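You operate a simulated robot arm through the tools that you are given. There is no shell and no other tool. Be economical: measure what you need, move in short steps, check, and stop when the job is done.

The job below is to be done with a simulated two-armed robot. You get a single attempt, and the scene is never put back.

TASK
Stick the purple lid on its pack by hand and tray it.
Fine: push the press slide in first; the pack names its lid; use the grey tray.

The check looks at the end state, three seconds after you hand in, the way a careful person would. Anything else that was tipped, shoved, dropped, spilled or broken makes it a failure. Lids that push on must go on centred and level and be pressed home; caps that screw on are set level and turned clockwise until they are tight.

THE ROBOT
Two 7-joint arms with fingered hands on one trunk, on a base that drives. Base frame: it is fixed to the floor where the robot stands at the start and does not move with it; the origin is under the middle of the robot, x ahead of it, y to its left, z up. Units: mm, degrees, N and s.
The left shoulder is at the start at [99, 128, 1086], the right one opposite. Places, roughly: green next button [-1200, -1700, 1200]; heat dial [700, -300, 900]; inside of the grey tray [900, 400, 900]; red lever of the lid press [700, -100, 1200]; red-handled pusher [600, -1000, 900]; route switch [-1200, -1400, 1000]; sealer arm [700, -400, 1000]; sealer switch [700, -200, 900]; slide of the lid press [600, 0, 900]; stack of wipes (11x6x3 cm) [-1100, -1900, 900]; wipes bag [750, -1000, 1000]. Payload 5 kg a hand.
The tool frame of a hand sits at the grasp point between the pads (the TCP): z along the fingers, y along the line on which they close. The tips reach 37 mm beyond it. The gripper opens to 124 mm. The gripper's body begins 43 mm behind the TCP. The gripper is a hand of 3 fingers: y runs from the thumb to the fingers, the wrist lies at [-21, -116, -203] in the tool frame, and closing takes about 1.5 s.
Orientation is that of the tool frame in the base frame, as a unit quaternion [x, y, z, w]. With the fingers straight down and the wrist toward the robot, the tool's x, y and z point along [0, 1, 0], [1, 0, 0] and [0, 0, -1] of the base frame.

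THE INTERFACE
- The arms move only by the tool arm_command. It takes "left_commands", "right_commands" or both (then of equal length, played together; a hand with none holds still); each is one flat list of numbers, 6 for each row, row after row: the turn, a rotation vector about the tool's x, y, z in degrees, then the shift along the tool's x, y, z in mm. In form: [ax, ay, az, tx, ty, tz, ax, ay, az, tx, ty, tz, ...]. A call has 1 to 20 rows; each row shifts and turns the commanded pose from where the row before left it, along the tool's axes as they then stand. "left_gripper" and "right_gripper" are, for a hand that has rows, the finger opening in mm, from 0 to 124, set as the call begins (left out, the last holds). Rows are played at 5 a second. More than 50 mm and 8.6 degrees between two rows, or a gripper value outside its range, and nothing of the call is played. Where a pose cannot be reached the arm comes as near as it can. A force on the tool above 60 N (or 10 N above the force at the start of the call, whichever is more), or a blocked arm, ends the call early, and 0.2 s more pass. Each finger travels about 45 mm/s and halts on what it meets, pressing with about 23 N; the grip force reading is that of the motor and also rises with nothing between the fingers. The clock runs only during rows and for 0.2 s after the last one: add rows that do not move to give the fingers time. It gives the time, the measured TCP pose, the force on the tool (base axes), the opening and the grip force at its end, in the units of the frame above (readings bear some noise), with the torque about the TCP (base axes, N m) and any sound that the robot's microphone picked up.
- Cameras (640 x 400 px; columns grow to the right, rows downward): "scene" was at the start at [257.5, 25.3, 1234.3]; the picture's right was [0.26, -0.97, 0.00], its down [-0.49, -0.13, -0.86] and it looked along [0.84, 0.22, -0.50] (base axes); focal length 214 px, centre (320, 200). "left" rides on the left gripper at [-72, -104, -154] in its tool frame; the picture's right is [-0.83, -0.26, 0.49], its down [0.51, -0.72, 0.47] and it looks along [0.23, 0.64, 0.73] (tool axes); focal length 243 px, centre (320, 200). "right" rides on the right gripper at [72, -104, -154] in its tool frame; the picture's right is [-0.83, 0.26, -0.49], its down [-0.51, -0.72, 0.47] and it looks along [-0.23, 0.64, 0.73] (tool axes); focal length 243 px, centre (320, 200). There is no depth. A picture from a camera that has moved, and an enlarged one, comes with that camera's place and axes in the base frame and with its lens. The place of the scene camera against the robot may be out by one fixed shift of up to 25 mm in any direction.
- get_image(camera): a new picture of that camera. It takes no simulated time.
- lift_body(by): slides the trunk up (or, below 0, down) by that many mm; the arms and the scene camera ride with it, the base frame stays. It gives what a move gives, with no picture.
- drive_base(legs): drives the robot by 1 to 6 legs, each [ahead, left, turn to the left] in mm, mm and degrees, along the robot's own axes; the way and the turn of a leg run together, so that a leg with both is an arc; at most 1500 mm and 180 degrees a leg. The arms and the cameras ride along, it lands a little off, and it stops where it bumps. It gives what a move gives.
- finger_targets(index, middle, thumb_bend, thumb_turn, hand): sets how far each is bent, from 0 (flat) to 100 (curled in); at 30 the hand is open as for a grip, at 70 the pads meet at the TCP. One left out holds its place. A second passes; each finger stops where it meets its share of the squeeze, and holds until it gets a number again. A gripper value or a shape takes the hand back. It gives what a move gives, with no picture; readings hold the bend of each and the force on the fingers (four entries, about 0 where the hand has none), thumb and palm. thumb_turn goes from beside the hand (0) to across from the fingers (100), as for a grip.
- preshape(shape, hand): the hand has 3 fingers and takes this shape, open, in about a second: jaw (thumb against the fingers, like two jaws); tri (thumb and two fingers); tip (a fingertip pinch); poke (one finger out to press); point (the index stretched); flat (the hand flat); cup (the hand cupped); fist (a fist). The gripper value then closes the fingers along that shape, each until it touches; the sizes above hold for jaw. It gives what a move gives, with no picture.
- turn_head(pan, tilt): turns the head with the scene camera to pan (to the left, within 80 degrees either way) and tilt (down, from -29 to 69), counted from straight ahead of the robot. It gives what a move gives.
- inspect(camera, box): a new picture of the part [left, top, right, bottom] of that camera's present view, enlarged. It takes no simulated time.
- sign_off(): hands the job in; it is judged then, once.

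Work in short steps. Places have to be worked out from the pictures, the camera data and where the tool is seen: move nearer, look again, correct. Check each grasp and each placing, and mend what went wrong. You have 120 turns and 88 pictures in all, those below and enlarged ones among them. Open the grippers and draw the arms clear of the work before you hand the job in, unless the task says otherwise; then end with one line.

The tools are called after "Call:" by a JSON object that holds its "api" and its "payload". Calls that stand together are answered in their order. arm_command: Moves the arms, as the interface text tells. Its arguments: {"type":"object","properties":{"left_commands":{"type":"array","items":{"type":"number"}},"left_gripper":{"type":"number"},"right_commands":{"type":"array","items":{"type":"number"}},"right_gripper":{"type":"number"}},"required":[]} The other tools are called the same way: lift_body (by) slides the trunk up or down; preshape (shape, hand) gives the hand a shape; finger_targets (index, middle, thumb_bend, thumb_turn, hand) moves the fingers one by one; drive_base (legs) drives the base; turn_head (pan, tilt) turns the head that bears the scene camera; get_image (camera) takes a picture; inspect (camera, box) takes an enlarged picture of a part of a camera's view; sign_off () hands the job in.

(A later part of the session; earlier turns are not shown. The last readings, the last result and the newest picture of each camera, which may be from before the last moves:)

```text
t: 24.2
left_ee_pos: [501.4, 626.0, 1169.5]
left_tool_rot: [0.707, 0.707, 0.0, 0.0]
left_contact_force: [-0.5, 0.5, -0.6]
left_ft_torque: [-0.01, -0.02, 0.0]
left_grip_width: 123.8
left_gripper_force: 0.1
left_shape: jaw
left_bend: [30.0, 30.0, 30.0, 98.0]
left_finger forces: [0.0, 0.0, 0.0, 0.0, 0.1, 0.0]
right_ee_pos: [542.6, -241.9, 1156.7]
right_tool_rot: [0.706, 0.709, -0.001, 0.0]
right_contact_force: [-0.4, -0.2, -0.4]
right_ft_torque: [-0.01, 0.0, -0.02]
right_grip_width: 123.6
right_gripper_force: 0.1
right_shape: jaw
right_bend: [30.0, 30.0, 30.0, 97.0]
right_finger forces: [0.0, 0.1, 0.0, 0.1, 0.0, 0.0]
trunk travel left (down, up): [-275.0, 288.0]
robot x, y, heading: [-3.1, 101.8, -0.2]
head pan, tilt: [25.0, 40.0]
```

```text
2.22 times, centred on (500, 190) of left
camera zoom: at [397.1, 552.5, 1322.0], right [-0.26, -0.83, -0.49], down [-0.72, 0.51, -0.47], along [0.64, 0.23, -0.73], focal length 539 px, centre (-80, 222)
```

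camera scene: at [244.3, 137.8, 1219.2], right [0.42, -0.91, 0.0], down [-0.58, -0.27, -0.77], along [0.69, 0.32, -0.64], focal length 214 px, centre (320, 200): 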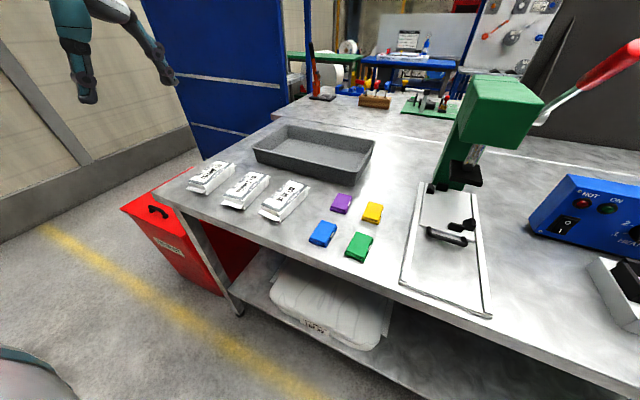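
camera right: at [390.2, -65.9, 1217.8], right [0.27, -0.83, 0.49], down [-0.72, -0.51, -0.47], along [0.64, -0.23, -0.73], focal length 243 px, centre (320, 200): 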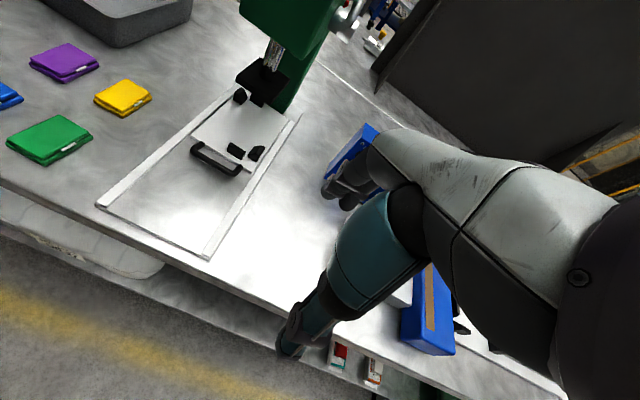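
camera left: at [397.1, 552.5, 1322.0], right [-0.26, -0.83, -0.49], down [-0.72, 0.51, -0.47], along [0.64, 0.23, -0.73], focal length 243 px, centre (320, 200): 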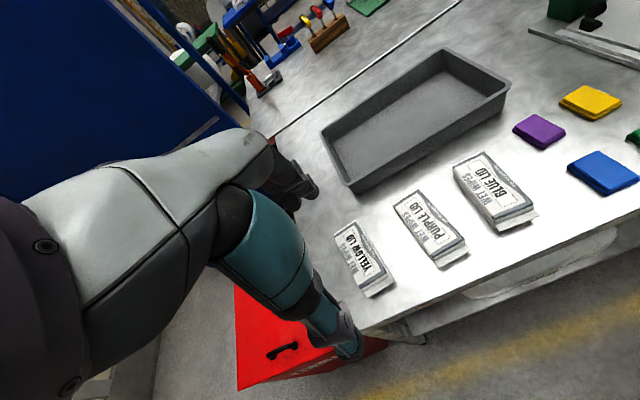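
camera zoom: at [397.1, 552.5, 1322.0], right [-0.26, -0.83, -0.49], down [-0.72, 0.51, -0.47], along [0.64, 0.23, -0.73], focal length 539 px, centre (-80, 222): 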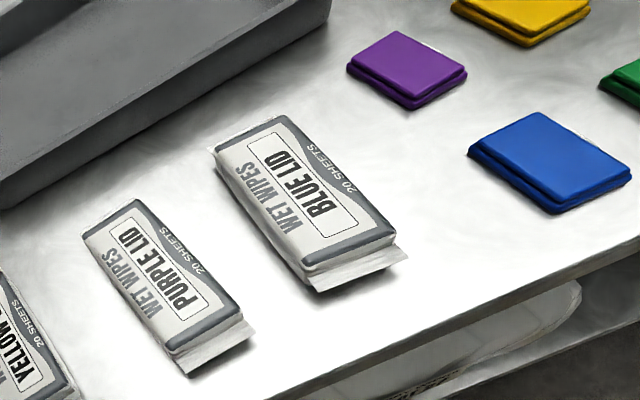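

Lid: top ≈62x39 mm, its long side at ≈4° yaw, clasp on −y side; the pack is parallel to it. I turn the left hand about 86° so it closes across the short side (wrist to the left).

Call:
{"api": "arm_command", "payload": {"left_commands": [0, 0, 8.55, 0, 0, 0, 0, 0, 8.55, 0, 0, 0, 0, 0, 8.55, 0, 0, 0, 0, 0, 8.55, 0, 0, 0, 0, 0, 8.55, 0, 0, 0, 0, 0, 8.55, 0, 0, 0, 0, 0, 8.55, 0, 0, 0, 0, 0, 8.55, 0, 0, 0, 0, 0, 8.55, 0, 0, 0, 0, 0, 8.55, 0, 0, 0, 0, 0, 0, 0, 0, 0]}}

Call:
{"api": "get_image", "payload": {"camera": "left"}}

```text
t: 26.6
left_ee_pos: [501.0, 626.9, 1169.7]
left_tool_rot: [0.999, 0.039, -0.001, 0.0]
left_contact_force: [0.5, 0.3, -0.6]
left_ft_torque: [0.0, -0.03, 0.02]
left_grip_width: 123.9
left_gripper_force: 0.0
left_shape: jaw
left_bend: [30.0, 30.0, 30.0, 98.0]
left_finger forces: [0.1, 0.0, 0.0, 0.0, 0.0, 0.0]
right_ee_pos: [542.9, -242.3, 1157.6]
right_tool_rot: [0.706, 0.708, 0.0, 0.0]
right_contact_force: [0.0, 0.4, 0.3]
right_ft_torque: [0.0, -0.03, -0.01]
right_grip_width: 123.6
right_gripper_force: 0.0
right_shape: jaw
right_bend: [30.0, 30.0, 30.0, 97.0]
right_finger forces: [0.1, 0.1, 0.0, 0.0, 0.0, 0.1]
trunk travel left (down, up): [-275.0, 288.0]
robot x, y, heading: [-0.8, 97.6, -0.1]
head pan, tilt: [25.0, 40.0]
```

```text
54 pictures are left
camera left: at [421.0, 723.9, 1321.6], right [-0.85, 0.2, -0.49], down [0.45, 0.76, -0.47], along [0.28, -0.62, -0.73], focal length 243 px, centre (320, 200)
```

left: 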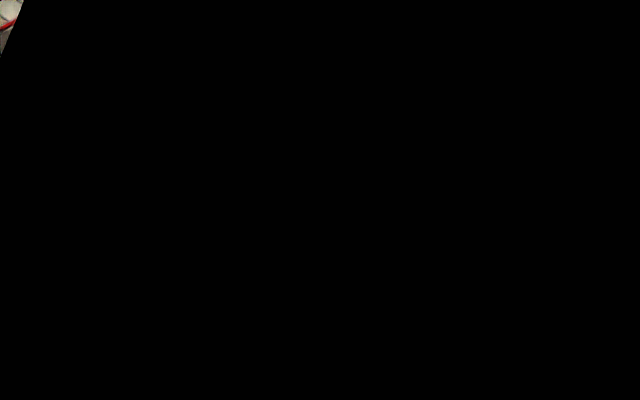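

The left camera is blocked by the arm in this pose; I move toward the lid and check whether it clears.

Call:
{"api": "arm_command", "payload": {"left_commands": [0, 0, 0, 11.8, 33.8, 9, 0, 0, 0, 11.8, 33.8, 9, 0, 0, 0, 11.8, 33.8, 9, 0, 0, 0, 11.8, 33.8, 9, 0, 0, 0, 11.8, 33.8, 9, 0, 0, 0, 11.8, 33.8, 9, 0, 0, 0, 11.8, 33.8, 9, 0, 0, 0, 11.8, 33.8, 9, 0, 0, 0, 11.8, 33.8, 9, 0, 0, 0, 11.8, 33.8, 9, 0, 0, 0, 11.8, 33.8, 9, 0, 0, 0, 0, 0, 0]}}

Call:
{"api": "get_image", "payload": {"camera": "left"}}

Call:
{"api": "get_image", "payload": {"camera": "scene"}}

```text
t: 29.2
left_ee_pos: [660.5, 267.0, 1070.2]
left_tool_rot: [0.999, 0.04, 0.001, 0.0]
left_contact_force: [-0.3, -0.1, -0.4]
left_ft_torque: [-0.02, -0.04, -0.03]
left_grip_width: 123.9
left_gripper_force: 0.1
left_shape: jaw
left_bend: [30.0, 30.0, 30.0, 98.0]
left_finger forces: [0.1, 0.1, 0.1, 0.0, 0.1, 0.0]
right_ee_pos: [542.1, -241.2, 1158.0]
right_tool_rot: [0.705, 0.709, 0.0, 0.0]
right_contact_force: [-0.5, 0.5, 0.8]
right_ft_torque: [0.0, 0.0, 0.01]
right_grip_width: 123.9
right_gripper_force: 0.0
right_shape: jaw
right_bend: [30.0, 30.0, 30.0, 97.0]
right_finger forces: [0.1, 0.1, 0.0, 0.0, 0.0, 0.1]
trunk travel left (down, up): [-275.0, 288.0]
robot x, y, heading: [-2.5, 98.9, 0.1]
head pan, tilt: [25.0, 40.0]
```

```text
53 pictures are left
camera left: at [579.1, 363.8, 1222.5], right [-0.85, 0.19, -0.49], down [0.45, 0.76, -0.47], along [0.28, -0.62, -0.73], focal length 243 px, centre (320, 200)
```

left: 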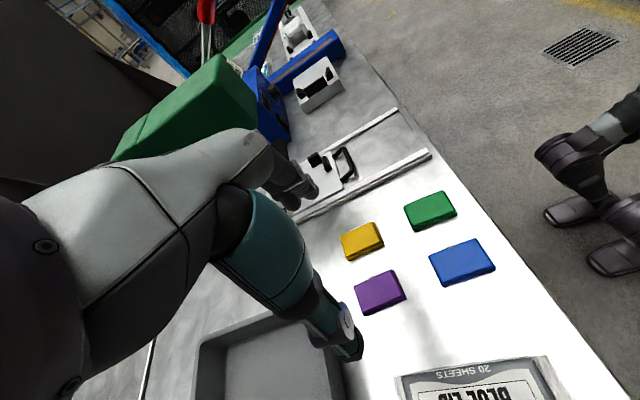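

```text
52 pictures are left
camera scene: at [243.6, 138.8, 1219.4], right [0.42, -0.91, 0.0], down [-0.58, -0.27, -0.77], along [0.69, 0.32, -0.64], focal length 214 px, centre (320, 200)
```

scene: 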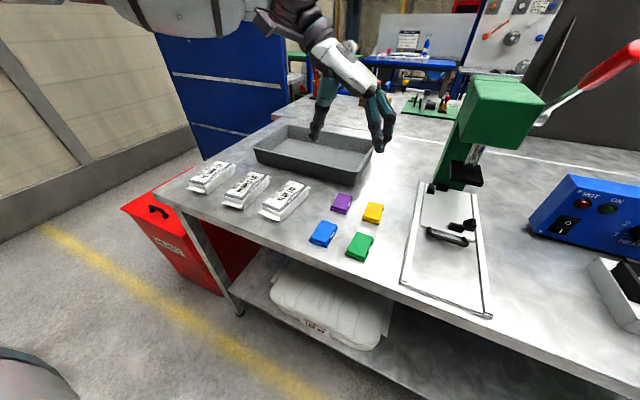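

The left camera sees the lid now, and gives [659.5, 268] – consistent. Zoom for yaw and exact edges.

Call:
{"api": "inspect", "payload": {"camera": "left", "box": [330, 250, 430, 330]}}

Call:
{"api": "inspect", "payload": {"camera": "left", "box": [380, 330, 560, 400]}}

```text
5.00 times, centred on (380, 290) of left
camera zoom: at [579.1, 363.8, 1222.5], right [-0.85, 0.19, -0.49], down [0.45, 0.76, -0.47], along [0.28, -0.62, -0.73], focal length 1213 px, centre (20, -250)
```

zoom: 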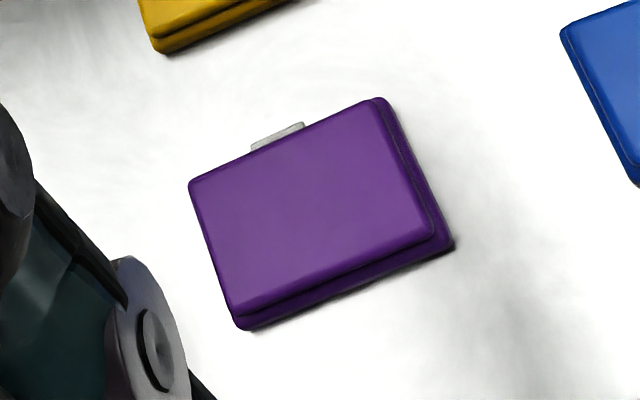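

```text
3.56 times, centred on (470, 365) of left
camera zoom: at [579.1, 363.8, 1222.5], right [-0.85, 0.19, -0.49], down [0.45, 0.76, -0.47], along [0.28, -0.62, -0.73], focal length 863 px, centre (-213, -387)
```

zoom: 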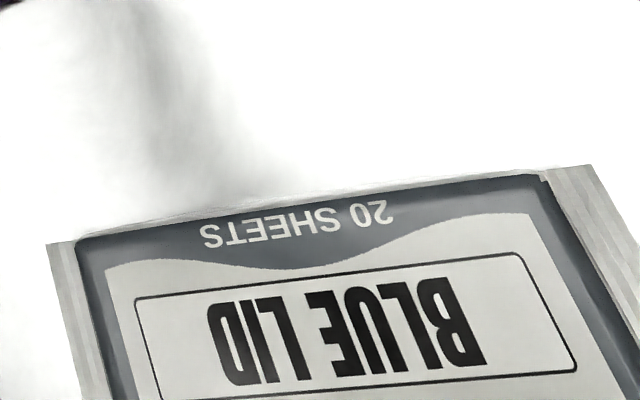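

Lid measured at x 633–693, y 247–285, yaw ≈2°. I set the opening to 66, trim yaw by 2.6°, and descend to just above.

Call:
{"api": "arm_command", "payload": {"left_commands": [0, 0, 2.6, 2.5, 1, 0, 0, 0, 0, 0, 0, 30, 0, 0, 0, 0, 0, 30, 0, 0, 0, 0, 0, 30, 0, 0, 0, 0, 0, 30, 0, 0, 0, 0, 0, 20, 0, 0, 0, 0, 0, 0, 0, 0, 0, 0, 0, 0], "left_gripper": 66}}

Call:
{"api": "get_image", "payload": {"camera": "left"}}

Call:
{"api": "inspect", "payload": {"camera": "scene", "box": [280, 120, 440, 270]}}

```text
t: 31.0
left_ee_pos: [663.7, 264.9, 930.2]
left_tool_rot: [1.0, 0.016, 0.0, 0.0]
left_contact_force: [0.7, 0.5, -0.2]
left_ft_torque: [0.02, -0.01, 0.01]
left_grip_width: 66.5
left_gripper_force: 0.1
left_shape: jaw
left_bend: [74.0, 43.0, 68.0, 100.0]
left_finger forces: [0.0, 0.0, 0.0, 0.1, 0.0, 0.0]
right_ee_pos: [542.5, -242.9, 1157.9]
right_tool_rot: [0.705, 0.709, 0.0, -0.001]
right_contact_force: [0.6, 0.0, -0.9]
right_ft_torque: [-0.01, -0.03, 0.02]
right_grip_width: 123.8
right_gripper_force: 0.0
right_shape: jaw
right_bend: [30.0, 30.0, 30.0, 97.0]
right_finger forces: [0.1, 0.0, 0.1, 0.0, 0.0, 0.0]
trunk travel left (down, up): [-275.0, 288.0]
robot x, y, heading: [-4.0, 100.2, 0.1]
head pan, tilt: [25.0, 40.0]
```

```text
49 pictures are left
camera left: at [587.9, 365.5, 1082.8], right [-0.84, 0.23, -0.49], down [0.48, 0.74, -0.47], along [0.25, -0.63, -0.73], focal length 243 px, centre (320, 200)
```

left: 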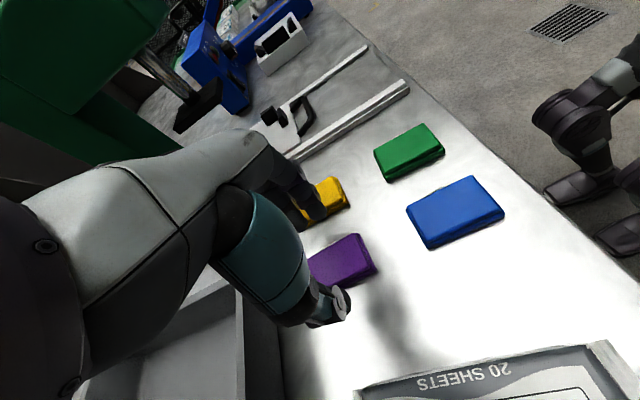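

```text
2.67 times, centred on (360, 195) of scene
camera zoom: at [244.5, 138.0, 1219.2], right [0.42, -0.91, 0.0], down [-0.58, -0.27, -0.77], along [0.69, 0.32, -0.64], focal length 572 px, centre (213, 213)
```

zoom: 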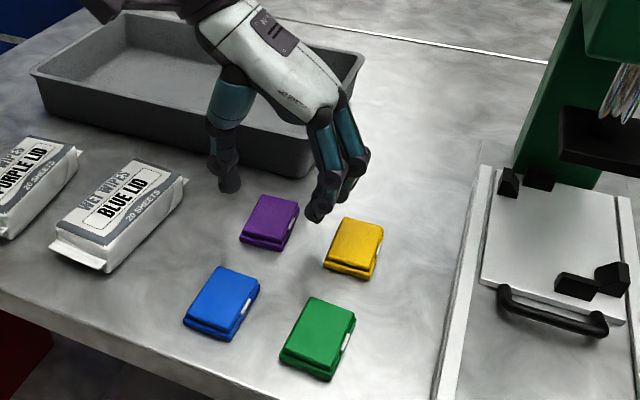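

Bends look uneven (74/43/68), so I let the hand settle and re-read it.

Call:
{"api": "arm_command", "payload": {"left_commands": [0, 0, 0, 0, 0, 0, 0, 0, 0, 0, 0, 0, 0, 0, 0, 0, 0, 0, 0, 0, 0, 0, 0, 0], "left_gripper": 66}}

Call:
{"api": "inspect", "payload": {"camera": "scene", "box": [325, 130, 395, 205]}}

Call:
{"api": "inspect", "payload": {"camera": "left", "box": [240, 160, 400, 340]}}

```text
t: 32.0
left_ee_pos: [663.7, 265.6, 930.3]
left_tool_rot: [1.0, 0.017, 0.0, 0.0]
left_contact_force: [0.1, 0.4, 0.2]
left_ft_torque: [-0.01, -0.05, 0.0]
left_grip_width: 66.7
left_gripper_force: 0.0
left_shape: jaw
left_bend: [74.0, 43.0, 68.0, 100.0]
left_finger forces: [0.0, 0.0, 0.0, 0.0, 0.0, 0.1]
right_ee_pos: [543.7, -243.0, 1158.2]
right_tool_rot: [0.705, 0.709, -0.001, 0.0]
right_contact_force: [0.1, -0.4, -0.1]
right_ft_torque: [0.0, 0.04, -0.02]
right_grip_width: 124.0
right_gripper_force: 0.1
right_shape: jaw
right_bend: [30.0, 30.0, 30.0, 97.0]
right_finger forces: [0.1, 0.1, 0.1, 0.0, 0.1, 0.0]
trunk travel left (down, up): [-275.0, 288.0]
robot x, y, heading: [-2.7, 97.0, -0.1]
head pan, tilt: [25.0, 40.0]
```

```text
5.33 times, centred on (360, 168) of scene
camera zoom: at [244.4, 137.9, 1219.2], right [0.42, -0.91, 0.0], down [-0.58, -0.27, -0.77], along [0.69, 0.32, -0.64], focal length 1144 px, centre (107, 373)
```

zoom: 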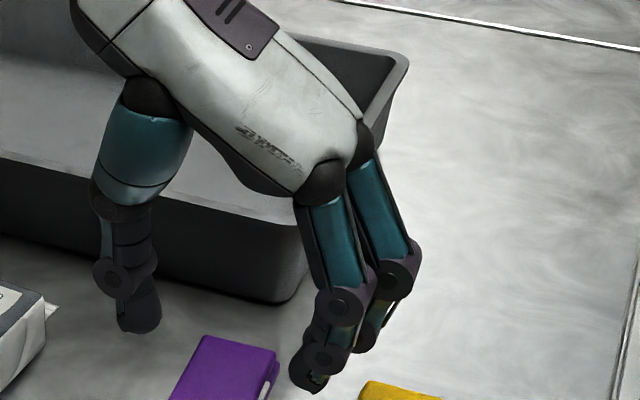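

```text
2.22 times, centred on (320, 250) of left
camera zoom: at [587.8, 365.5, 1083.0], right [-0.84, 0.23, -0.49], down [0.48, 0.74, -0.47], along [0.25, -0.63, -0.73], focal length 539 px, centre (320, 89)
```

zoom: 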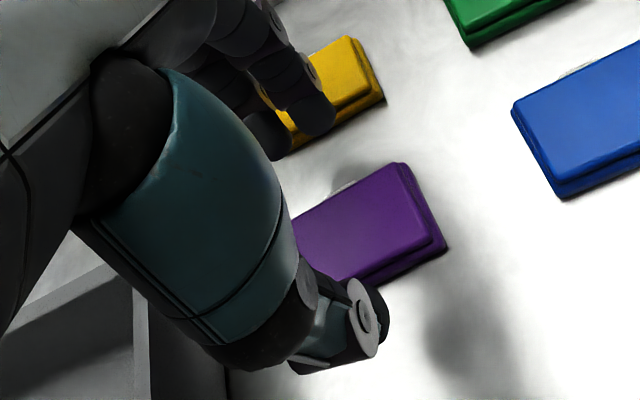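

Index is curled more than middle. I set the fingers individually to an even bend.

Call:
{"api": "finger_targets", "payload": {"hand": "left", "index": 47, "middle": 47, "thumb_bend": 45, "thumb_turn": 100}}

Call:
{"api": "inspect", "payload": {"camera": "left", "box": [240, 160, 400, 340]}}

Call:
{"api": "inspect", "payload": {"camera": "scene", "box": [320, 130, 400, 230]}}

```text
t: 33.0
left_ee_pos: [663.0, 265.0, 930.6]
left_tool_rot: [1.0, 0.016, 0.001, 0.0]
left_contact_force: [0.8, 0.5, 0.2]
left_ft_torque: [0.01, -0.05, 0.02]
left_grip_width: 79.4
left_gripper_force: 0.2
left_shape: fingers
left_bend: [47.0, 47.0, 45.0, 99.0]
left_finger forces: [0.0, 0.0, 0.0, 0.1, 0.0, 0.1]
right_ee_pos: [543.3, -242.6, 1156.6]
right_tool_rot: [0.705, 0.709, -0.002, 0.0]
right_contact_force: [0.3, -0.2, -0.2]
right_ft_torque: [-0.02, 0.0, -0.01]
right_grip_width: 123.9
right_gripper_force: 0.1
right_shape: jaw
right_bend: [30.0, 30.0, 30.0, 97.0]
right_finger forces: [0.1, 0.0, 0.0, 0.0, 0.1, 0.0]
trunk travel left (down, up): [-275.0, 288.0]
robot x, y, heading: [-4.1, 100.7, -0.0]
head pan, tilt: [25.0, 40.0]
```

```text
2.22 times, centred on (320, 250) of left
camera zoom: at [587.8, 365.5, 1083.0], right [-0.84, 0.23, -0.49], down [0.48, 0.74, -0.47], along [0.25, -0.63, -0.73], focal length 539 px, centre (320, 89)
```

zoom: 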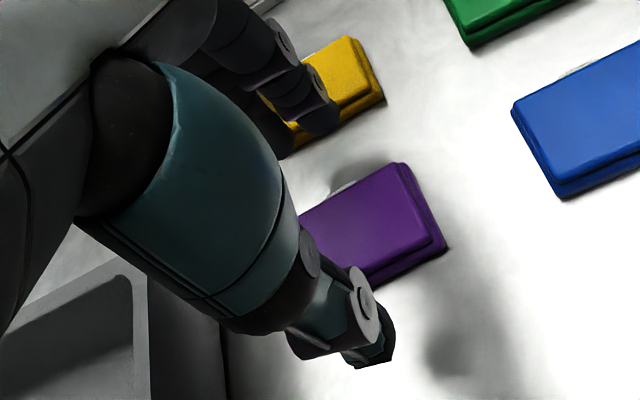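

```text
4.00 times, centred on (360, 180) of scene
camera zoom: at [244.4, 137.9, 1219.2], right [0.42, -0.91, 0.0], down [-0.58, -0.27, -0.77], along [0.69, 0.32, -0.64], focal length 858 px, centre (160, 280)
```

zoom: 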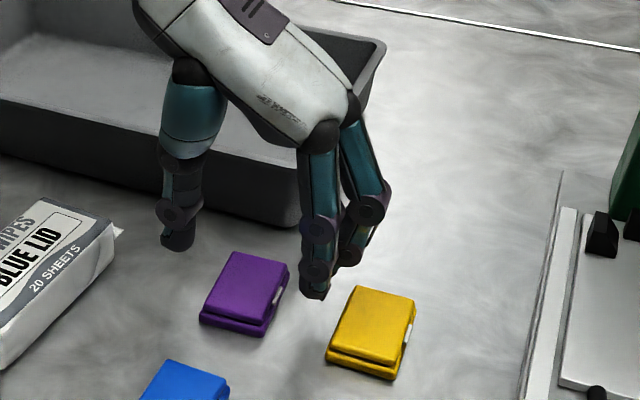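

Even now (width 79). I tighten a bit and lower to tip height ≈5 mm above the table.

Call:
{"api": "finger_targets", "payload": {"hand": "left", "index": 51, "middle": 51, "thumb_bend": 48}}

Call:
{"api": "arm_command", "payload": {"left_commands": [0, 0, 0, 0, 0, 10, 0, 0, 0, 0, 0, 8, 0, 0, 0, 0, 0, 8, 0, 0, 0, 0, 0, 0]}}

Call:
{"api": "inspect", "payload": {"camera": "left", "box": [240, 160, 400, 340]}}

Call:
{"api": "inspect", "payload": {"camera": "scene", "box": [320, 150, 400, 230]}}

```text
t: 34.0
left_ee_pos: [663.5, 266.5, 929.8]
left_tool_rot: [1.0, 0.016, -0.001, 0.0]
left_contact_force: [0.9, 0.6, 0.1]
left_ft_torque: [0.02, 0.04, 0.01]
left_grip_width: 69.8
left_gripper_force: 0.1
left_shape: fingers
left_bend: [51.0, 51.0, 48.0, 100.0]
left_finger forces: [0.0, 0.0, 0.0, 0.1, 0.0, 0.0]
right_ee_pos: [542.8, -242.1, 1157.5]
right_tool_rot: [0.705, 0.709, -0.001, -0.001]
right_contact_force: [0.4, -0.6, 0.3]
right_ft_torque: [0.01, -0.01, 0.03]
right_grip_width: 124.1
right_gripper_force: 0.0
right_shape: jaw
right_bend: [30.0, 30.0, 30.0, 97.0]
right_finger forces: [0.0, 0.0, 0.0, 0.0, 0.0, 0.0]
trunk travel left (down, up): [-275.0, 288.0]
robot x, y, heading: [-0.7, 98.5, -0.2]
head pan, tilt: [25.0, 40.0]
```

```text
t: 35.0
left_ee_pos: [663.2, 265.7, 903.5]
left_tool_rot: [1.0, 0.017, -0.001, 0.0]
left_contact_force: [-0.4, 0.5, 0.6]
left_ft_torque: [0.02, -0.03, 0.03]
left_grip_width: 69.9
left_gripper_force: 0.0
left_shape: fingers
left_bend: [51.0, 51.0, 48.0, 100.0]
left_finger forces: [0.1, 0.1, 0.1, 0.0, 0.1, 0.1]
right_ee_pos: [542.9, -242.9, 1156.5]
right_tool_rot: [0.706, 0.709, -0.001, 0.0]
right_contact_force: [1.2, 0.6, -0.2]
right_ft_torque: [0.02, 0.01, -0.01]
right_grip_width: 124.0
right_gripper_force: 0.0
right_shape: jaw
right_bend: [30.0, 30.0, 30.0, 97.0]
right_finger forces: [0.1, 0.1, 0.0, 0.0, 0.1, 0.1]
trunk travel left (down, up): [-275.0, 288.0]
robot x, y, heading: [-1.9, 99.2, -0.0]
head pan, tilt: [25.0, 40.0]
```

```text
2.22 times, centred on (320, 250) of left
camera zoom: at [586.9, 365.9, 1056.7], right [-0.84, 0.23, -0.49], down [0.48, 0.74, -0.47], along [0.25, -0.63, -0.73], focal length 539 px, centre (320, 89)
```

zoom: 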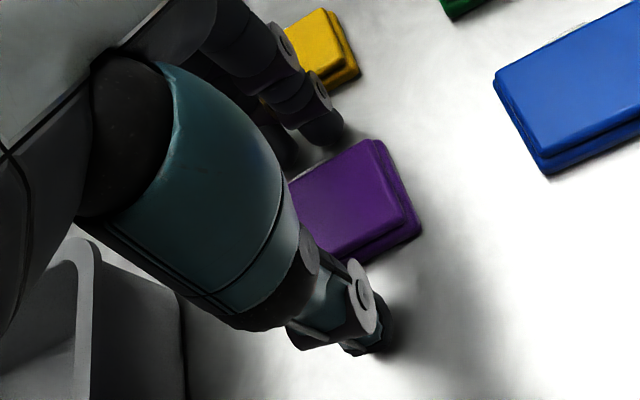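

```text
5.00 times, centred on (360, 190) of scene
camera zoom: at [244.4, 137.9, 1219.2], right [0.42, -0.91, 0.0], down [-0.58, -0.27, -0.77], along [0.69, 0.32, -0.64], focal length 1072 px, centre (120, 250)
```

zoom: 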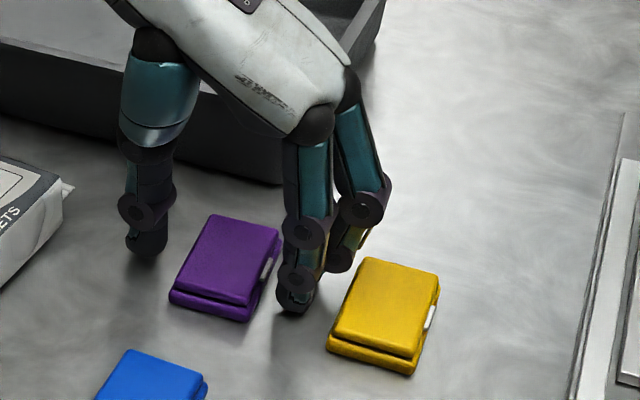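

Fingers straddle the lid, tips low, clear of the yellow one. Close in two steps.

Call:
{"api": "finger_targets", "payload": {"hand": "left", "index": 58, "middle": 58, "thumb_bend": 54}}

Call:
{"api": "finger_targets", "payload": {"hand": "left", "index": 68, "middle": 68, "thumb_bend": 64}}

Call:
{"api": "inspect", "payload": {"camera": "left", "box": [240, 160, 400, 340]}}

Call:
{"api": "inspect", "payload": {"camera": "scene", "box": [320, 150, 400, 230]}}

```text
t: 36.0
left_ee_pos: [661.0, 264.6, 904.9]
left_tool_rot: [1.0, 0.017, -0.001, 0.0]
left_contact_force: [0.2, -0.9, 0.3]
left_ft_torque: [0.02, 0.01, -0.01]
left_grip_width: 51.4
left_gripper_force: 0.1
left_shape: fingers
left_bend: [57.0, 57.0, 54.0, 100.0]
left_finger forces: [0.0, 0.0, 0.0, 0.0, 0.1, 0.0]
right_ee_pos: [544.1, -243.2, 1157.7]
right_tool_rot: [0.705, 0.709, -0.001, 0.0]
right_contact_force: [-0.2, -0.5, -0.8]
right_ft_torque: [0.06, -0.05, 0.02]
right_grip_width: 123.8
right_gripper_force: 0.0
right_shape: jaw
right_bend: [30.0, 30.0, 30.0, 97.0]
right_finger forces: [0.0, 0.0, 0.0, 0.0, 0.0, 0.1]
trunk travel left (down, up): [-275.0, 288.0]
robot x, y, heading: [-3.4, 97.7, 0.0]
head pan, tilt: [25.0, 40.0]
```

```text
t: 37.0
left_ee_pos: [662.6, 265.5, 903.5]
left_tool_rot: [1.0, 0.017, 0.0, 0.0]
left_contact_force: [-1.4, -0.8, 0.8]
left_ft_torque: [0.0, 0.0, -0.01]
left_grip_width: 45.2
left_gripper_force: 13.4
left_shape: fingers
left_bend: [61.0, 63.0, 56.0, 100.0]
left_finger forces: [6.4, 7.4, 0.0, 0.1, 13.3, 0.0]
right_ee_pos: [543.7, -242.8, 1156.7]
right_tool_rot: [0.706, 0.709, -0.001, 0.0]
right_contact_force: [0.7, 0.3, -0.4]
right_ft_torque: [0.01, 0.0, -0.02]
right_grip_width: 123.4
right_gripper_force: 0.1
right_shape: jaw
right_bend: [30.0, 30.0, 30.0, 97.0]
right_finger forces: [0.1, 0.1, 0.0, 0.0, 0.0, 0.0]
trunk travel left (down, up): [-275.0, 288.0]
robot x, y, heading: [-3.9, 103.3, -0.0]
head pan, tilt: [25.0, 40.0]
```

```text
2.22 times, centred on (320, 250) of left
camera zoom: at [586.9, 365.8, 1056.7], right [-0.84, 0.23, -0.49], down [0.48, 0.74, -0.47], along [0.25, -0.63, -0.73], focal length 539 px, centre (320, 89)
```

zoom: 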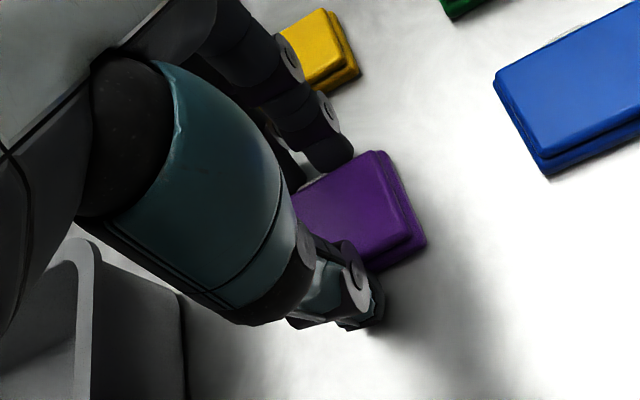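

```text
5.00 times, centred on (360, 190) of scene
camera zoom: at [244.4, 137.8, 1219.2], right [0.42, -0.91, 0.0], down [-0.58, -0.27, -0.77], along [0.69, 0.32, -0.64], focal length 1072 px, centre (120, 250)
```

zoom: 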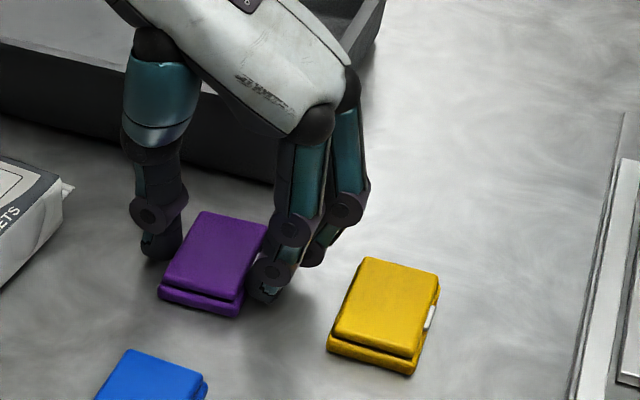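

Gripped evenly (6.4+7.4 vs 13.3 N). Lift and check.

Call:
{"api": "arm_command", "payload": {"left_commands": [0, 0, 0, 0, 0, -5, 0, 0, 0, 0, 0, -15, 0, 0, 0, 0, 0, -25, 0, 0, 0, 0, 0, -30, 0, 0, 0, 0, 0, -30, 0, 0, 0, 0, 0, -25, 0, 0, 0, 0, 0, 0]}}

Call:
{"api": "get_image", "payload": {"camera": "left"}}

Call:
{"api": "inspect", "payload": {"camera": "scene", "box": [300, 90, 400, 190]}}

```text
t: 38.6
left_ee_pos: [664.0, 266.3, 1033.2]
left_tool_rot: [1.0, 0.018, 0.0, 0.0]
left_contact_force: [0.8, -1.0, -1.1]
left_ft_torque: [-0.01, 0.02, 0.0]
left_grip_width: 44.8
left_gripper_force: 13.5
left_shape: fingers
left_bend: [62.0, 63.0, 56.0, 100.0]
left_finger forces: [6.6, 7.0, 0.1, 0.2, 13.5, 0.0]
right_ee_pos: [543.2, -241.7, 1157.6]
right_tool_rot: [0.705, 0.709, -0.001, -0.001]
right_contact_force: [-0.4, -0.4, 0.0]
right_ft_torque: [-0.03, 0.03, 0.01]
right_grip_width: 124.0
right_gripper_force: 0.1
right_shape: jaw
right_bend: [30.0, 30.0, 30.0, 97.0]
right_finger forces: [0.0, 0.0, 0.0, 0.1, 0.0, 0.0]
trunk travel left (down, up): [-275.0, 288.0]
robot x, y, heading: [-5.2, 98.3, 0.4]
head pan, tilt: [25.0, 40.0]
```

```text
39 pictures are left
camera left: at [587.6, 366.0, 1186.7], right [-0.84, 0.23, -0.49], down [0.48, 0.74, -0.47], along [0.25, -0.63, -0.73], focal length 243 px, centre (320, 200)
```

left: 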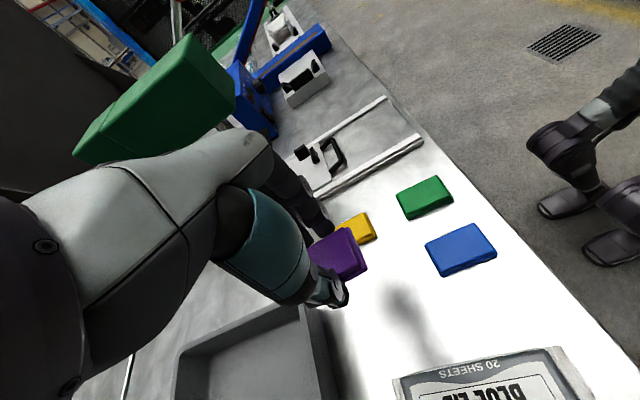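

```text
4.00 times, centred on (350, 140) of scene
camera zoom: at [244.8, 138.1, 1219.1], right [0.42, -0.91, 0.0], down [-0.58, -0.27, -0.77], along [0.69, 0.32, -0.64], focal length 858 px, centre (200, 440)
```

zoom: 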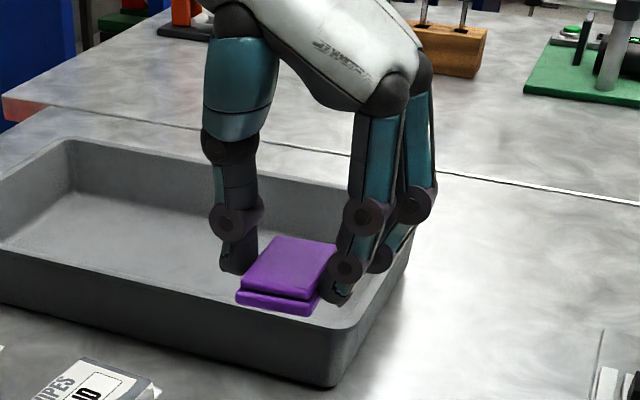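

Held firmly. Lid centre sits ≈7.6 mm toward the thumb from the TCP, its bottom ≈43 mm under it. Purple pack estimated centre ≈[603, 515], yaw ≈4.5°. I carry the lid above it at height and look.

Call:
{"api": "arm_command", "payload": {"left_commands": [0, 0, 0, -6.6, -30.4, 0, 0, 0, 0, -6.6, -30.4, 0, 0, 0, 0, -6.6, -30.4, 0, 0, 0, 0, -6.6, -30.4, 0, 0, 0, 0, -6.6, -30.4, 0, 0, 0, 0, -6.6, -30.4, 0, 0, 0, 0, -6.6, -30.4, 0, 0, 0, 0, -6.5, -30.2, 0, 0, 0, -2.5, 0, 0, 0, 0, 0, 0, 0, 0, 0]}}

Call:
{"api": "turn_head", "payload": {"pan": 45, "tilt": 38}}

Call:
{"api": "get_image", "payload": {"camera": "left"}}

Call:
{"api": "get_image", "payload": {"camera": "scene"}}

```text
t: 40.8
left_ee_pos: [601.7, 506.4, 1033.3]
left_tool_rot: [0.999, 0.039, 0.0, -0.001]
left_contact_force: [0.2, 0.7, -1.3]
left_ft_torque: [-0.03, 0.0, 0.02]
left_grip_width: 45.0
left_gripper_force: 13.1
left_shape: fingers
left_bend: [62.0, 63.0, 56.0, 100.0]
left_finger forces: [6.5, 6.9, 0.0, 0.0, 13.5, 0.0]
right_ee_pos: [543.1, -242.8, 1157.3]
right_tool_rot: [0.705, 0.709, -0.001, 0.0]
right_contact_force: [-0.6, -0.1, 0.8]
right_ft_torque: [0.0, 0.02, 0.01]
right_grip_width: 123.8
right_gripper_force: 0.0
right_shape: jaw
right_bend: [30.0, 30.0, 30.0, 97.0]
right_finger forces: [0.0, 0.0, 0.1, 0.1, 0.0, 0.0]
trunk travel left (down, up): [-275.0, 288.0]
robot x, y, heading: [-2.4, 99.5, 0.1]
head pan, tilt: [25.0, 40.0]
```

```text
t: 41.6
left_ee_pos: [602.3, 507.2, 1032.9]
left_tool_rot: [0.999, 0.039, 0.0, -0.001]
left_contact_force: [0.4, 0.1, 0.1]
left_ft_torque: [0.0, -0.03, 0.04]
left_grip_width: 44.7
left_gripper_force: 13.6
left_shape: fingers
left_bend: [62.0, 63.0, 56.0, 100.0]
left_finger forces: [6.5, 6.9, 0.1, 0.0, 13.5, 0.1]
right_ee_pos: [544.0, -243.7, 1157.5]
right_tool_rot: [0.705, 0.71, -0.001, 0.0]
right_contact_force: [0.1, 0.0, -0.4]
right_ft_torque: [0.0, -0.01, 0.0]
right_grip_width: 124.0
right_gripper_force: 0.0
right_shape: jaw
right_bend: [30.0, 30.0, 30.0, 97.0]
right_finger forces: [0.0, 0.1, 0.0, 0.1, 0.1, 0.0]
trunk travel left (down, up): [-275.0, 288.0]
robot x, y, heading: [-2.8, 100.6, 0.2]
head pan, tilt: [45.0, 38.0]
```

```text
37 pictures are left
camera left: at [522.0, 602.8, 1186.9], right [-0.85, 0.2, -0.49], down [0.45, 0.76, -0.47], along [0.28, -0.62, -0.73], focal length 243 px, centre (320, 200)
```

left: 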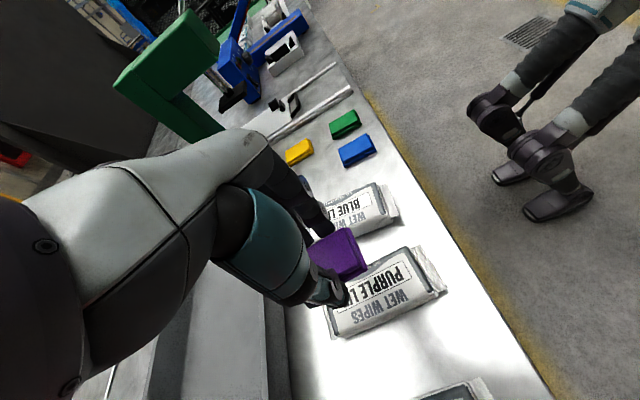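

```text
36 pictures are left
camera scene: at [228.4, 162.9, 1222.2], right [0.71, -0.71, 0.0], down [-0.44, -0.44, -0.79], along [0.56, 0.56, -0.62], focal length 214 px, centre (320, 200)
```

scene: 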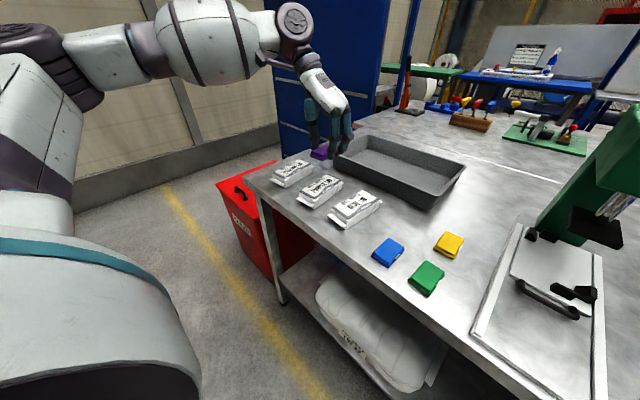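

Left camera sees the pack and the lid together. Zoom both views.

Call:
{"api": "inspect", "payload": {"camera": "left", "box": [290, 210, 460, 350]}}

Call:
{"api": "inspect", "payload": {"camera": "scene", "box": [260, 110, 400, 235]}}

```text
2.86 times, centred on (375, 280) of left
camera zoom: at [522.0, 602.8, 1186.9], right [-0.85, 0.2, -0.49], down [0.45, 0.76, -0.47], along [0.28, -0.62, -0.73], focal length 693 px, centre (163, -29)
```

zoom: 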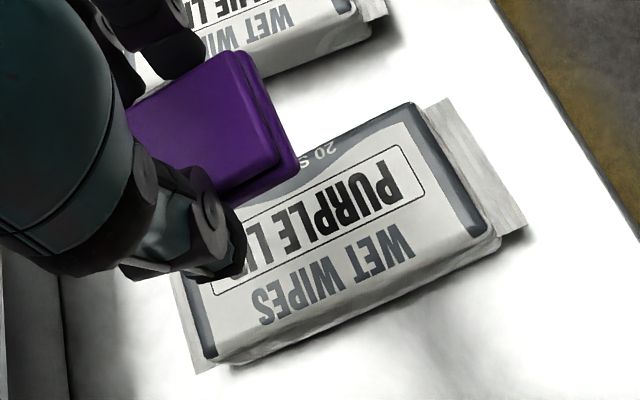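

```text
3.20 times, centred on (330, 172) of scene
camera zoom: at [228.4, 162.9, 1222.2], right [0.71, -0.71, 0.0], down [-0.44, -0.44, -0.79], along [0.56, 0.56, -0.62], focal length 686 px, centre (288, 288)
```

zoom: 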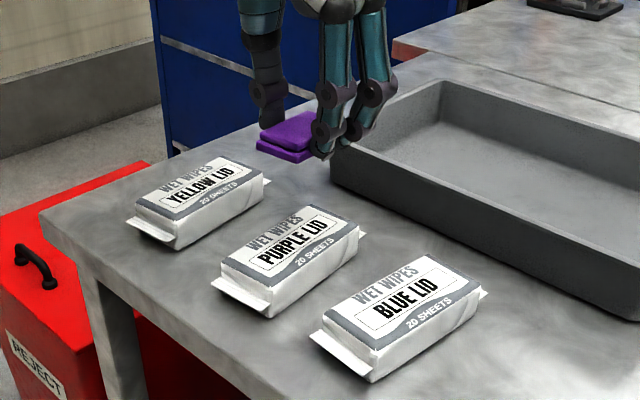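

Pack centre works out to ≈[600, 515.5], yaw ≈4.3°, top ≈z 892; the lid is ~6 mm thumb-side of the TCP. I correct and descend to ~10 mm above the pack, then verify in one plane.

Call:
{"api": "arm_command", "payload": {"left_commands": [0, 0, 0, -2, -2.7, 0, 0, 0, 0, 0, 0, 25, 0, 0, 0, 0, 0, 25, 0, 0, 0, 0, 0, 20, 0, 0, 0, 0, 0, 10, 0, 0, 0, 0, 0, 0]}}

Call:
{"api": "inspect", "payload": {"camera": "left", "box": [270, 190, 450, 350]}}

Call:
{"api": "inspect", "payload": {"camera": "scene", "box": [290, 130, 370, 220]}}

```text
t: 43.0
left_ee_pos: [599.1, 509.6, 953.5]
left_tool_rot: [0.999, 0.039, 0.0, 0.0]
left_contact_force: [0.1, 0.0, 0.0]
left_ft_torque: [0.01, 0.0, 0.0]
left_grip_width: 44.9
left_gripper_force: 13.2
left_shape: fingers
left_bend: [62.0, 63.0, 56.0, 100.0]
left_finger forces: [6.7, 6.9, 0.0, 0.0, 13.5, 0.0]
right_ee_pos: [544.4, -242.5, 1157.1]
right_tool_rot: [0.705, 0.709, 0.0, 0.0]
right_contact_force: [0.2, 0.1, -0.4]
right_ft_torque: [0.0, -0.01, 0.0]
right_grip_width: 124.0
right_gripper_force: 0.0
right_shape: jaw
right_bend: [30.0, 30.0, 30.0, 97.0]
right_finger forces: [0.0, 0.0, 0.1, 0.0, 0.1, 0.0]
trunk travel left (down, up): [-275.0, 288.0]
robot x, y, heading: [-3.0, 97.6, 0.2]
head pan, tilt: [45.0, 38.0]
```

```text
2.50 times, centred on (360, 270) of left
camera zoom: at [519.4, 605.9, 1106.2], right [-0.85, 0.2, -0.49], down [0.45, 0.76, -0.47], along [0.28, -0.62, -0.73], focal length 606 px, centre (220, 25)
```

zoom: 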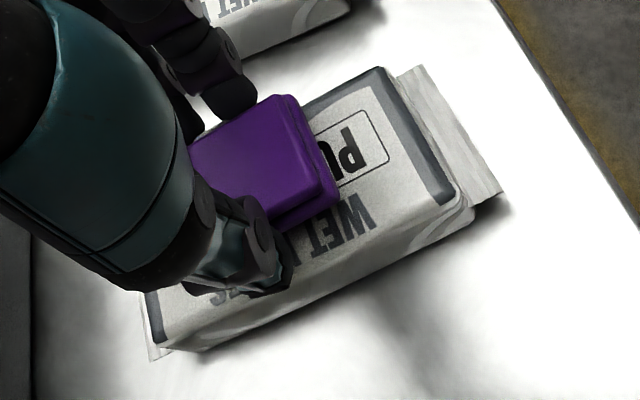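

```text
4.44 times, centred on (330, 175) of scene
camera zoom: at [228.3, 162.9, 1222.2], right [0.71, -0.71, 0.0], down [-0.43, -0.44, -0.79], along [0.56, 0.56, -0.62], focal length 953 px, centre (276, 311)
```

zoom: 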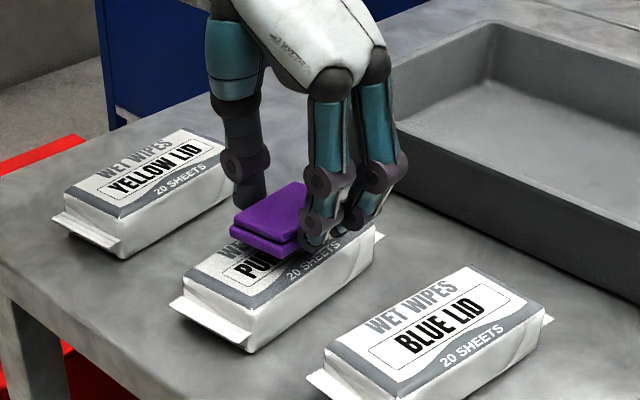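

Relative to the pack the lid looks ~3–4 mm too far toward −y. I shift, descend 11 mm more and recheck at near contact.

Call:
{"api": "arm_command", "payload": {"left_commands": [0, 0, 0, 0.8, -3.5, 0, 0, 0, 0, 0, 0, 6, 0, 0, 0, 0, 0, 5, 0, 0, 0, 0, 0, 0]}}

Call:
{"api": "inspect", "payload": {"camera": "left", "box": [290, 190, 420, 330]}}

Call:
{"api": "inspect", "payload": {"camera": "scene", "box": [300, 150, 356, 214]}}

```text
t: 44.0
left_ee_pos: [599.7, 511.8, 943.0]
left_tool_rot: [0.999, 0.04, 0.0, 0.001]
left_contact_force: [-1.2, 0.5, 0.1]
left_ft_torque: [0.01, -0.04, -0.02]
left_grip_width: 44.8
left_gripper_force: 13.6
left_shape: fingers
left_bend: [62.0, 63.0, 56.0, 100.0]
left_finger forces: [6.6, 6.9, 0.1, 0.0, 13.5, 0.1]
right_ee_pos: [542.6, -243.3, 1157.4]
right_tool_rot: [0.705, 0.709, -0.001, -0.001]
right_contact_force: [0.3, 0.7, 0.2]
right_ft_torque: [0.01, -0.03, -0.01]
right_grip_width: 123.9
right_gripper_force: 0.0
right_shape: jaw
right_bend: [30.0, 30.0, 30.0, 97.0]
right_finger forces: [0.1, 0.0, 0.0, 0.1, 0.0, 0.0]
trunk travel left (down, up): [-275.0, 288.0]
robot x, y, heading: [-3.5, 98.5, 0.1]
head pan, tilt: [45.0, 38.0]
```

```text
2.86 times, centred on (355, 260) of left
camera zoom: at [519.7, 609.4, 1095.6], right [-0.85, 0.2, -0.49], down [0.45, 0.76, -0.47], along [0.28, -0.62, -0.73], focal length 693 px, centre (220, 29)
```

zoom: 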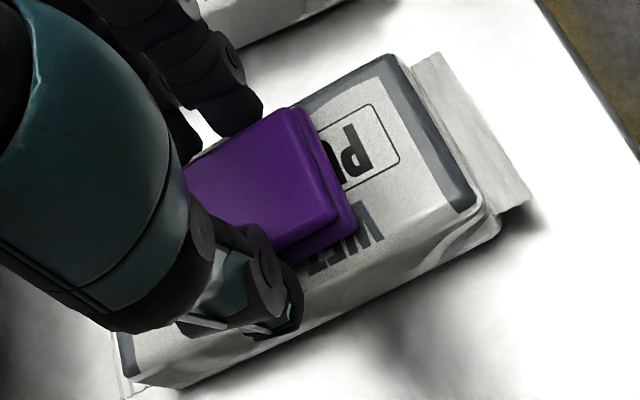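

```text
6.25 times, centred on (328, 182) of scene
camera zoom: at [228.4, 163.0, 1222.2], right [0.71, -0.71, 0.0], down [-0.43, -0.44, -0.79], along [0.56, 0.56, -0.62], focal length 1340 px, centre (270, 312)
```

zoom: 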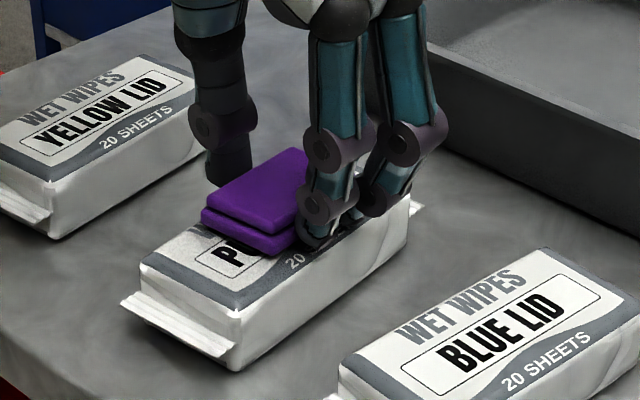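

Both cameras now agree: lid is centred in x and y and aligned. Lower gently to contact.

Call:
{"api": "arm_command", "payload": {"left_commands": [0, 0, 0, 0, 0, 2, 0, 0, 0, 0, 0, 2, 0, 0, 0, 0, 0, 1, 0, 0, 0, 0, 0, 1, 0, 0, 0, 0, 0, 0]}}

```text
t: 45.2
left_ee_pos: [600.3, 512.4, 938.7]
left_tool_rot: [0.999, 0.039, 0.002, 0.0]
left_contact_force: [3.1, -1.6, 22.4]
left_ft_torque: [0.02, -0.24, 0.02]
left_grip_width: 44.8
left_gripper_force: 18.7
left_shape: fingers
left_bend: [62.0, 63.0, 56.0, 100.0]
left_finger forces: [7.1, 15.5, 0.0, 0.0, 15.0, 0.0]
right_ee_pos: [541.7, -244.3, 1159.0]
right_tool_rot: [0.705, 0.709, 0.001, 0.0]
right_contact_force: [1.1, 0.4, -1.0]
right_ft_torque: [0.01, 0.01, -0.04]
right_grip_width: 124.2
right_gripper_force: 0.2
right_shape: jaw
right_bend: [30.0, 30.0, 30.0, 97.0]
right_finger forces: [0.0, 0.1, 0.0, 0.0, 0.0, 0.0]
trunk travel left (down, up): [-275.0, 288.0]
robot x, y, heading: [-3.7, 99.7, 0.0]
head pan, tilt: [45.0, 38.0]
```

Contact at 22 N. Release the fingers slightly and look.

Call:
{"api": "finger_targets", "payload": {"hand": "left", "index": 52, "middle": 52, "thumb_bend": 46}}

Call:
{"api": "arm_command", "payload": {"left_commands": [0, 0, 0, 0, 0, -15, 0, 0, 0, 0, 0, -30, 0, 0, 0, 0, 0, -35, 0, 0, 0, 0, 0, 0]}}

Call:
{"api": "inspect", "payload": {"camera": "left", "box": [290, 210, 460, 350]}}

Call:
{"api": "inspect", "payload": {"camera": "scene", "box": [300, 150, 356, 214]}}

```text
t: 46.2
left_ee_pos: [600.3, 513.3, 937.9]
left_tool_rot: [0.999, 0.039, 0.0, -0.001]
left_contact_force: [0.0, 0.4, 1.0]
left_ft_torque: [-0.01, 0.0, -0.03]
left_grip_width: 71.2
left_gripper_force: 0.1
left_shape: fingers
left_bend: [52.0, 52.0, 46.0, 100.0]
left_finger forces: [0.1, 0.0, 0.0, 0.0, 0.0, 0.0]
right_ee_pos: [543.0, -241.7, 1156.7]
right_tool_rot: [0.705, 0.709, -0.001, -0.001]
right_contact_force: [-0.9, -0.2, -0.4]
right_ft_torque: [0.03, 0.01, -0.02]
right_grip_width: 123.7
right_gripper_force: 0.0
right_shape: jaw
right_bend: [30.0, 30.0, 30.0, 97.0]
right_finger forces: [0.0, 0.1, 0.0, 0.1, 0.0, 0.0]
trunk travel left (down, up): [-275.0, 288.0]
robot x, y, heading: [-5.9, 98.4, -0.0]
head pan, tilt: [45.0, 38.0]
```

```text
t: 47.2
left_ee_pos: [599.9, 513.7, 1016.7]
left_tool_rot: [0.999, 0.038, 0.0, 0.0]
left_contact_force: [0.2, 0.3, -0.4]
left_ft_torque: [-0.03, 0.02, 0.03]
left_grip_width: 71.0
left_gripper_force: 0.0
left_shape: fingers
left_bend: [52.0, 52.0, 46.0, 100.0]
left_finger forces: [0.0, 0.0, 0.0, 0.0, 0.0, 0.0]
right_ee_pos: [542.6, -243.0, 1157.7]
right_tool_rot: [0.705, 0.709, -0.001, -0.001]
right_contact_force: [0.7, -0.6, 0.3]
right_ft_torque: [-0.02, 0.02, -0.02]
right_grip_width: 124.1
right_gripper_force: 0.1
right_shape: jaw
right_bend: [30.0, 30.0, 30.0, 97.0]
right_finger forces: [0.1, 0.1, 0.0, 0.1, 0.0, 0.1]
trunk travel left (down, up): [-275.0, 288.0]
robot x, y, heading: [-0.3, 102.0, -0.1]
head pan, tilt: [45.0, 38.0]
```

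```text
2.86 times, centred on (375, 280) of left
camera zoom: at [520.3, 610.9, 1169.9], right [-0.85, 0.2, -0.49], down [0.45, 0.76, -0.47], along [0.28, -0.62, -0.73], focal length 693 px, centre (163, -29)
```

zoom: 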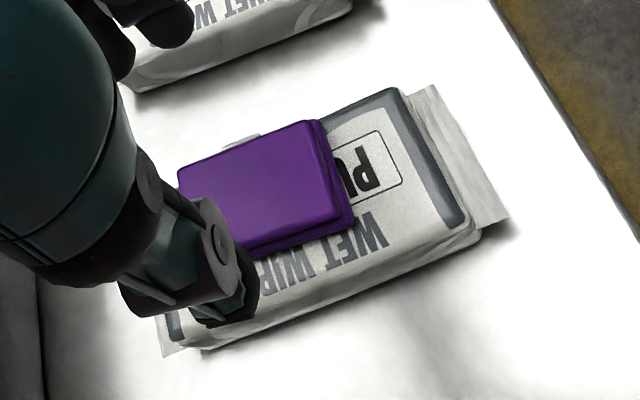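

```text
6.25 times, centred on (328, 182) of scene
camera zoom: at [228.7, 163.4, 1222.1], right [0.71, -0.71, 0.0], down [-0.44, -0.44, -0.79], along [0.56, 0.56, -0.62], focal length 1340 px, centre (270, 312)
```

zoom: 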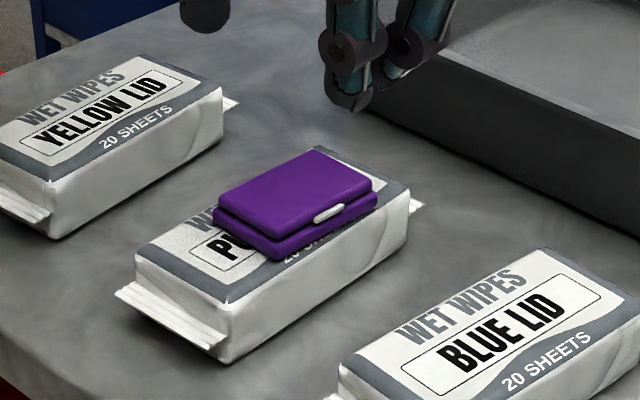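

The pack shifted a few mm on contact/release and the lid seems turned ~5° clockwise and a bit far in x relative to the pack. I raise the hand for an unobstructed view to measure.

Call:
{"api": "arm_command", "payload": {"left_commands": [0, 0, 0, 0, 0, -35, 0, 0, 0, 0, 0, -35, 0, 0, 0, 0, 0, 0]}}

Call:
{"api": "inspect", "payload": {"camera": "left", "box": [310, 220, 450, 350]}}

Call:
{"api": "inspect", "payload": {"camera": "scene", "box": [304, 160, 348, 206]}}

```text
t: 48.0
left_ee_pos: [600.0, 514.2, 1086.5]
left_tool_rot: [0.999, 0.039, 0.0, 0.0]
left_contact_force: [0.3, 0.2, 0.0]
left_ft_torque: [0.03, 0.02, -0.02]
left_grip_width: 71.3
left_gripper_force: 0.2
left_shape: fingers
left_bend: [52.0, 52.0, 46.0, 100.0]
left_finger forces: [0.0, 0.0, 0.1, 0.1, 0.0, 0.0]
right_ee_pos: [544.4, -243.5, 1157.6]
right_tool_rot: [0.705, 0.709, -0.001, 0.0]
right_contact_force: [-0.8, 0.0, -0.4]
right_ft_torque: [0.0, 0.0, 0.02]
right_grip_width: 124.0
right_gripper_force: 0.1
right_shape: jaw
right_bend: [30.0, 30.0, 30.0, 97.0]
right_finger forces: [0.0, 0.0, 0.1, 0.0, 0.0, 0.1]
trunk travel left (down, up): [-275.0, 288.0]
robot x, y, heading: [-3.3, 98.4, 0.3]
head pan, tilt: [45.0, 38.0]
```

```text
3.08 times, centred on (380, 285) of left
camera zoom: at [520.4, 610.1, 1239.6], right [-0.85, 0.2, -0.49], down [0.45, 0.76, -0.47], along [0.28, -0.62, -0.73], focal length 746 px, centre (135, -62)
```

zoom: 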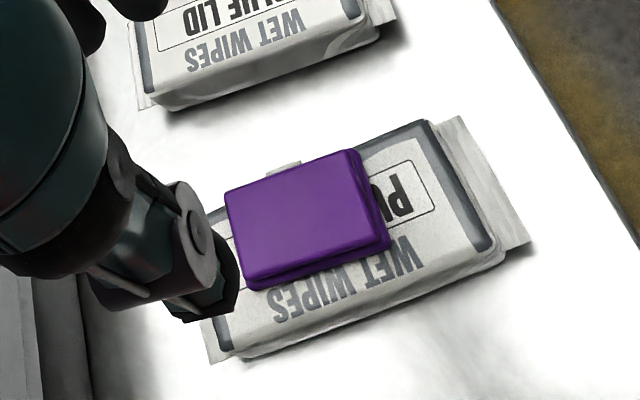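

```text
8.70 times, centred on (326, 183) of scene
camera zoom: at [228.7, 163.5, 1222.0], right [0.71, -0.71, 0.0], down [-0.43, -0.44, -0.79], along [0.56, 0.56, -0.62], focal length 1865 px, centre (268, 348)
```

zoom: 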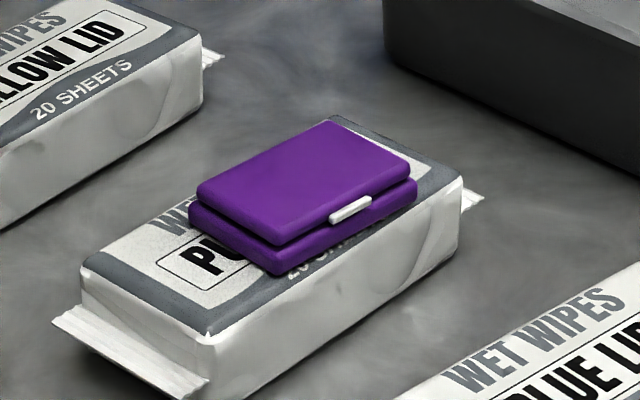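

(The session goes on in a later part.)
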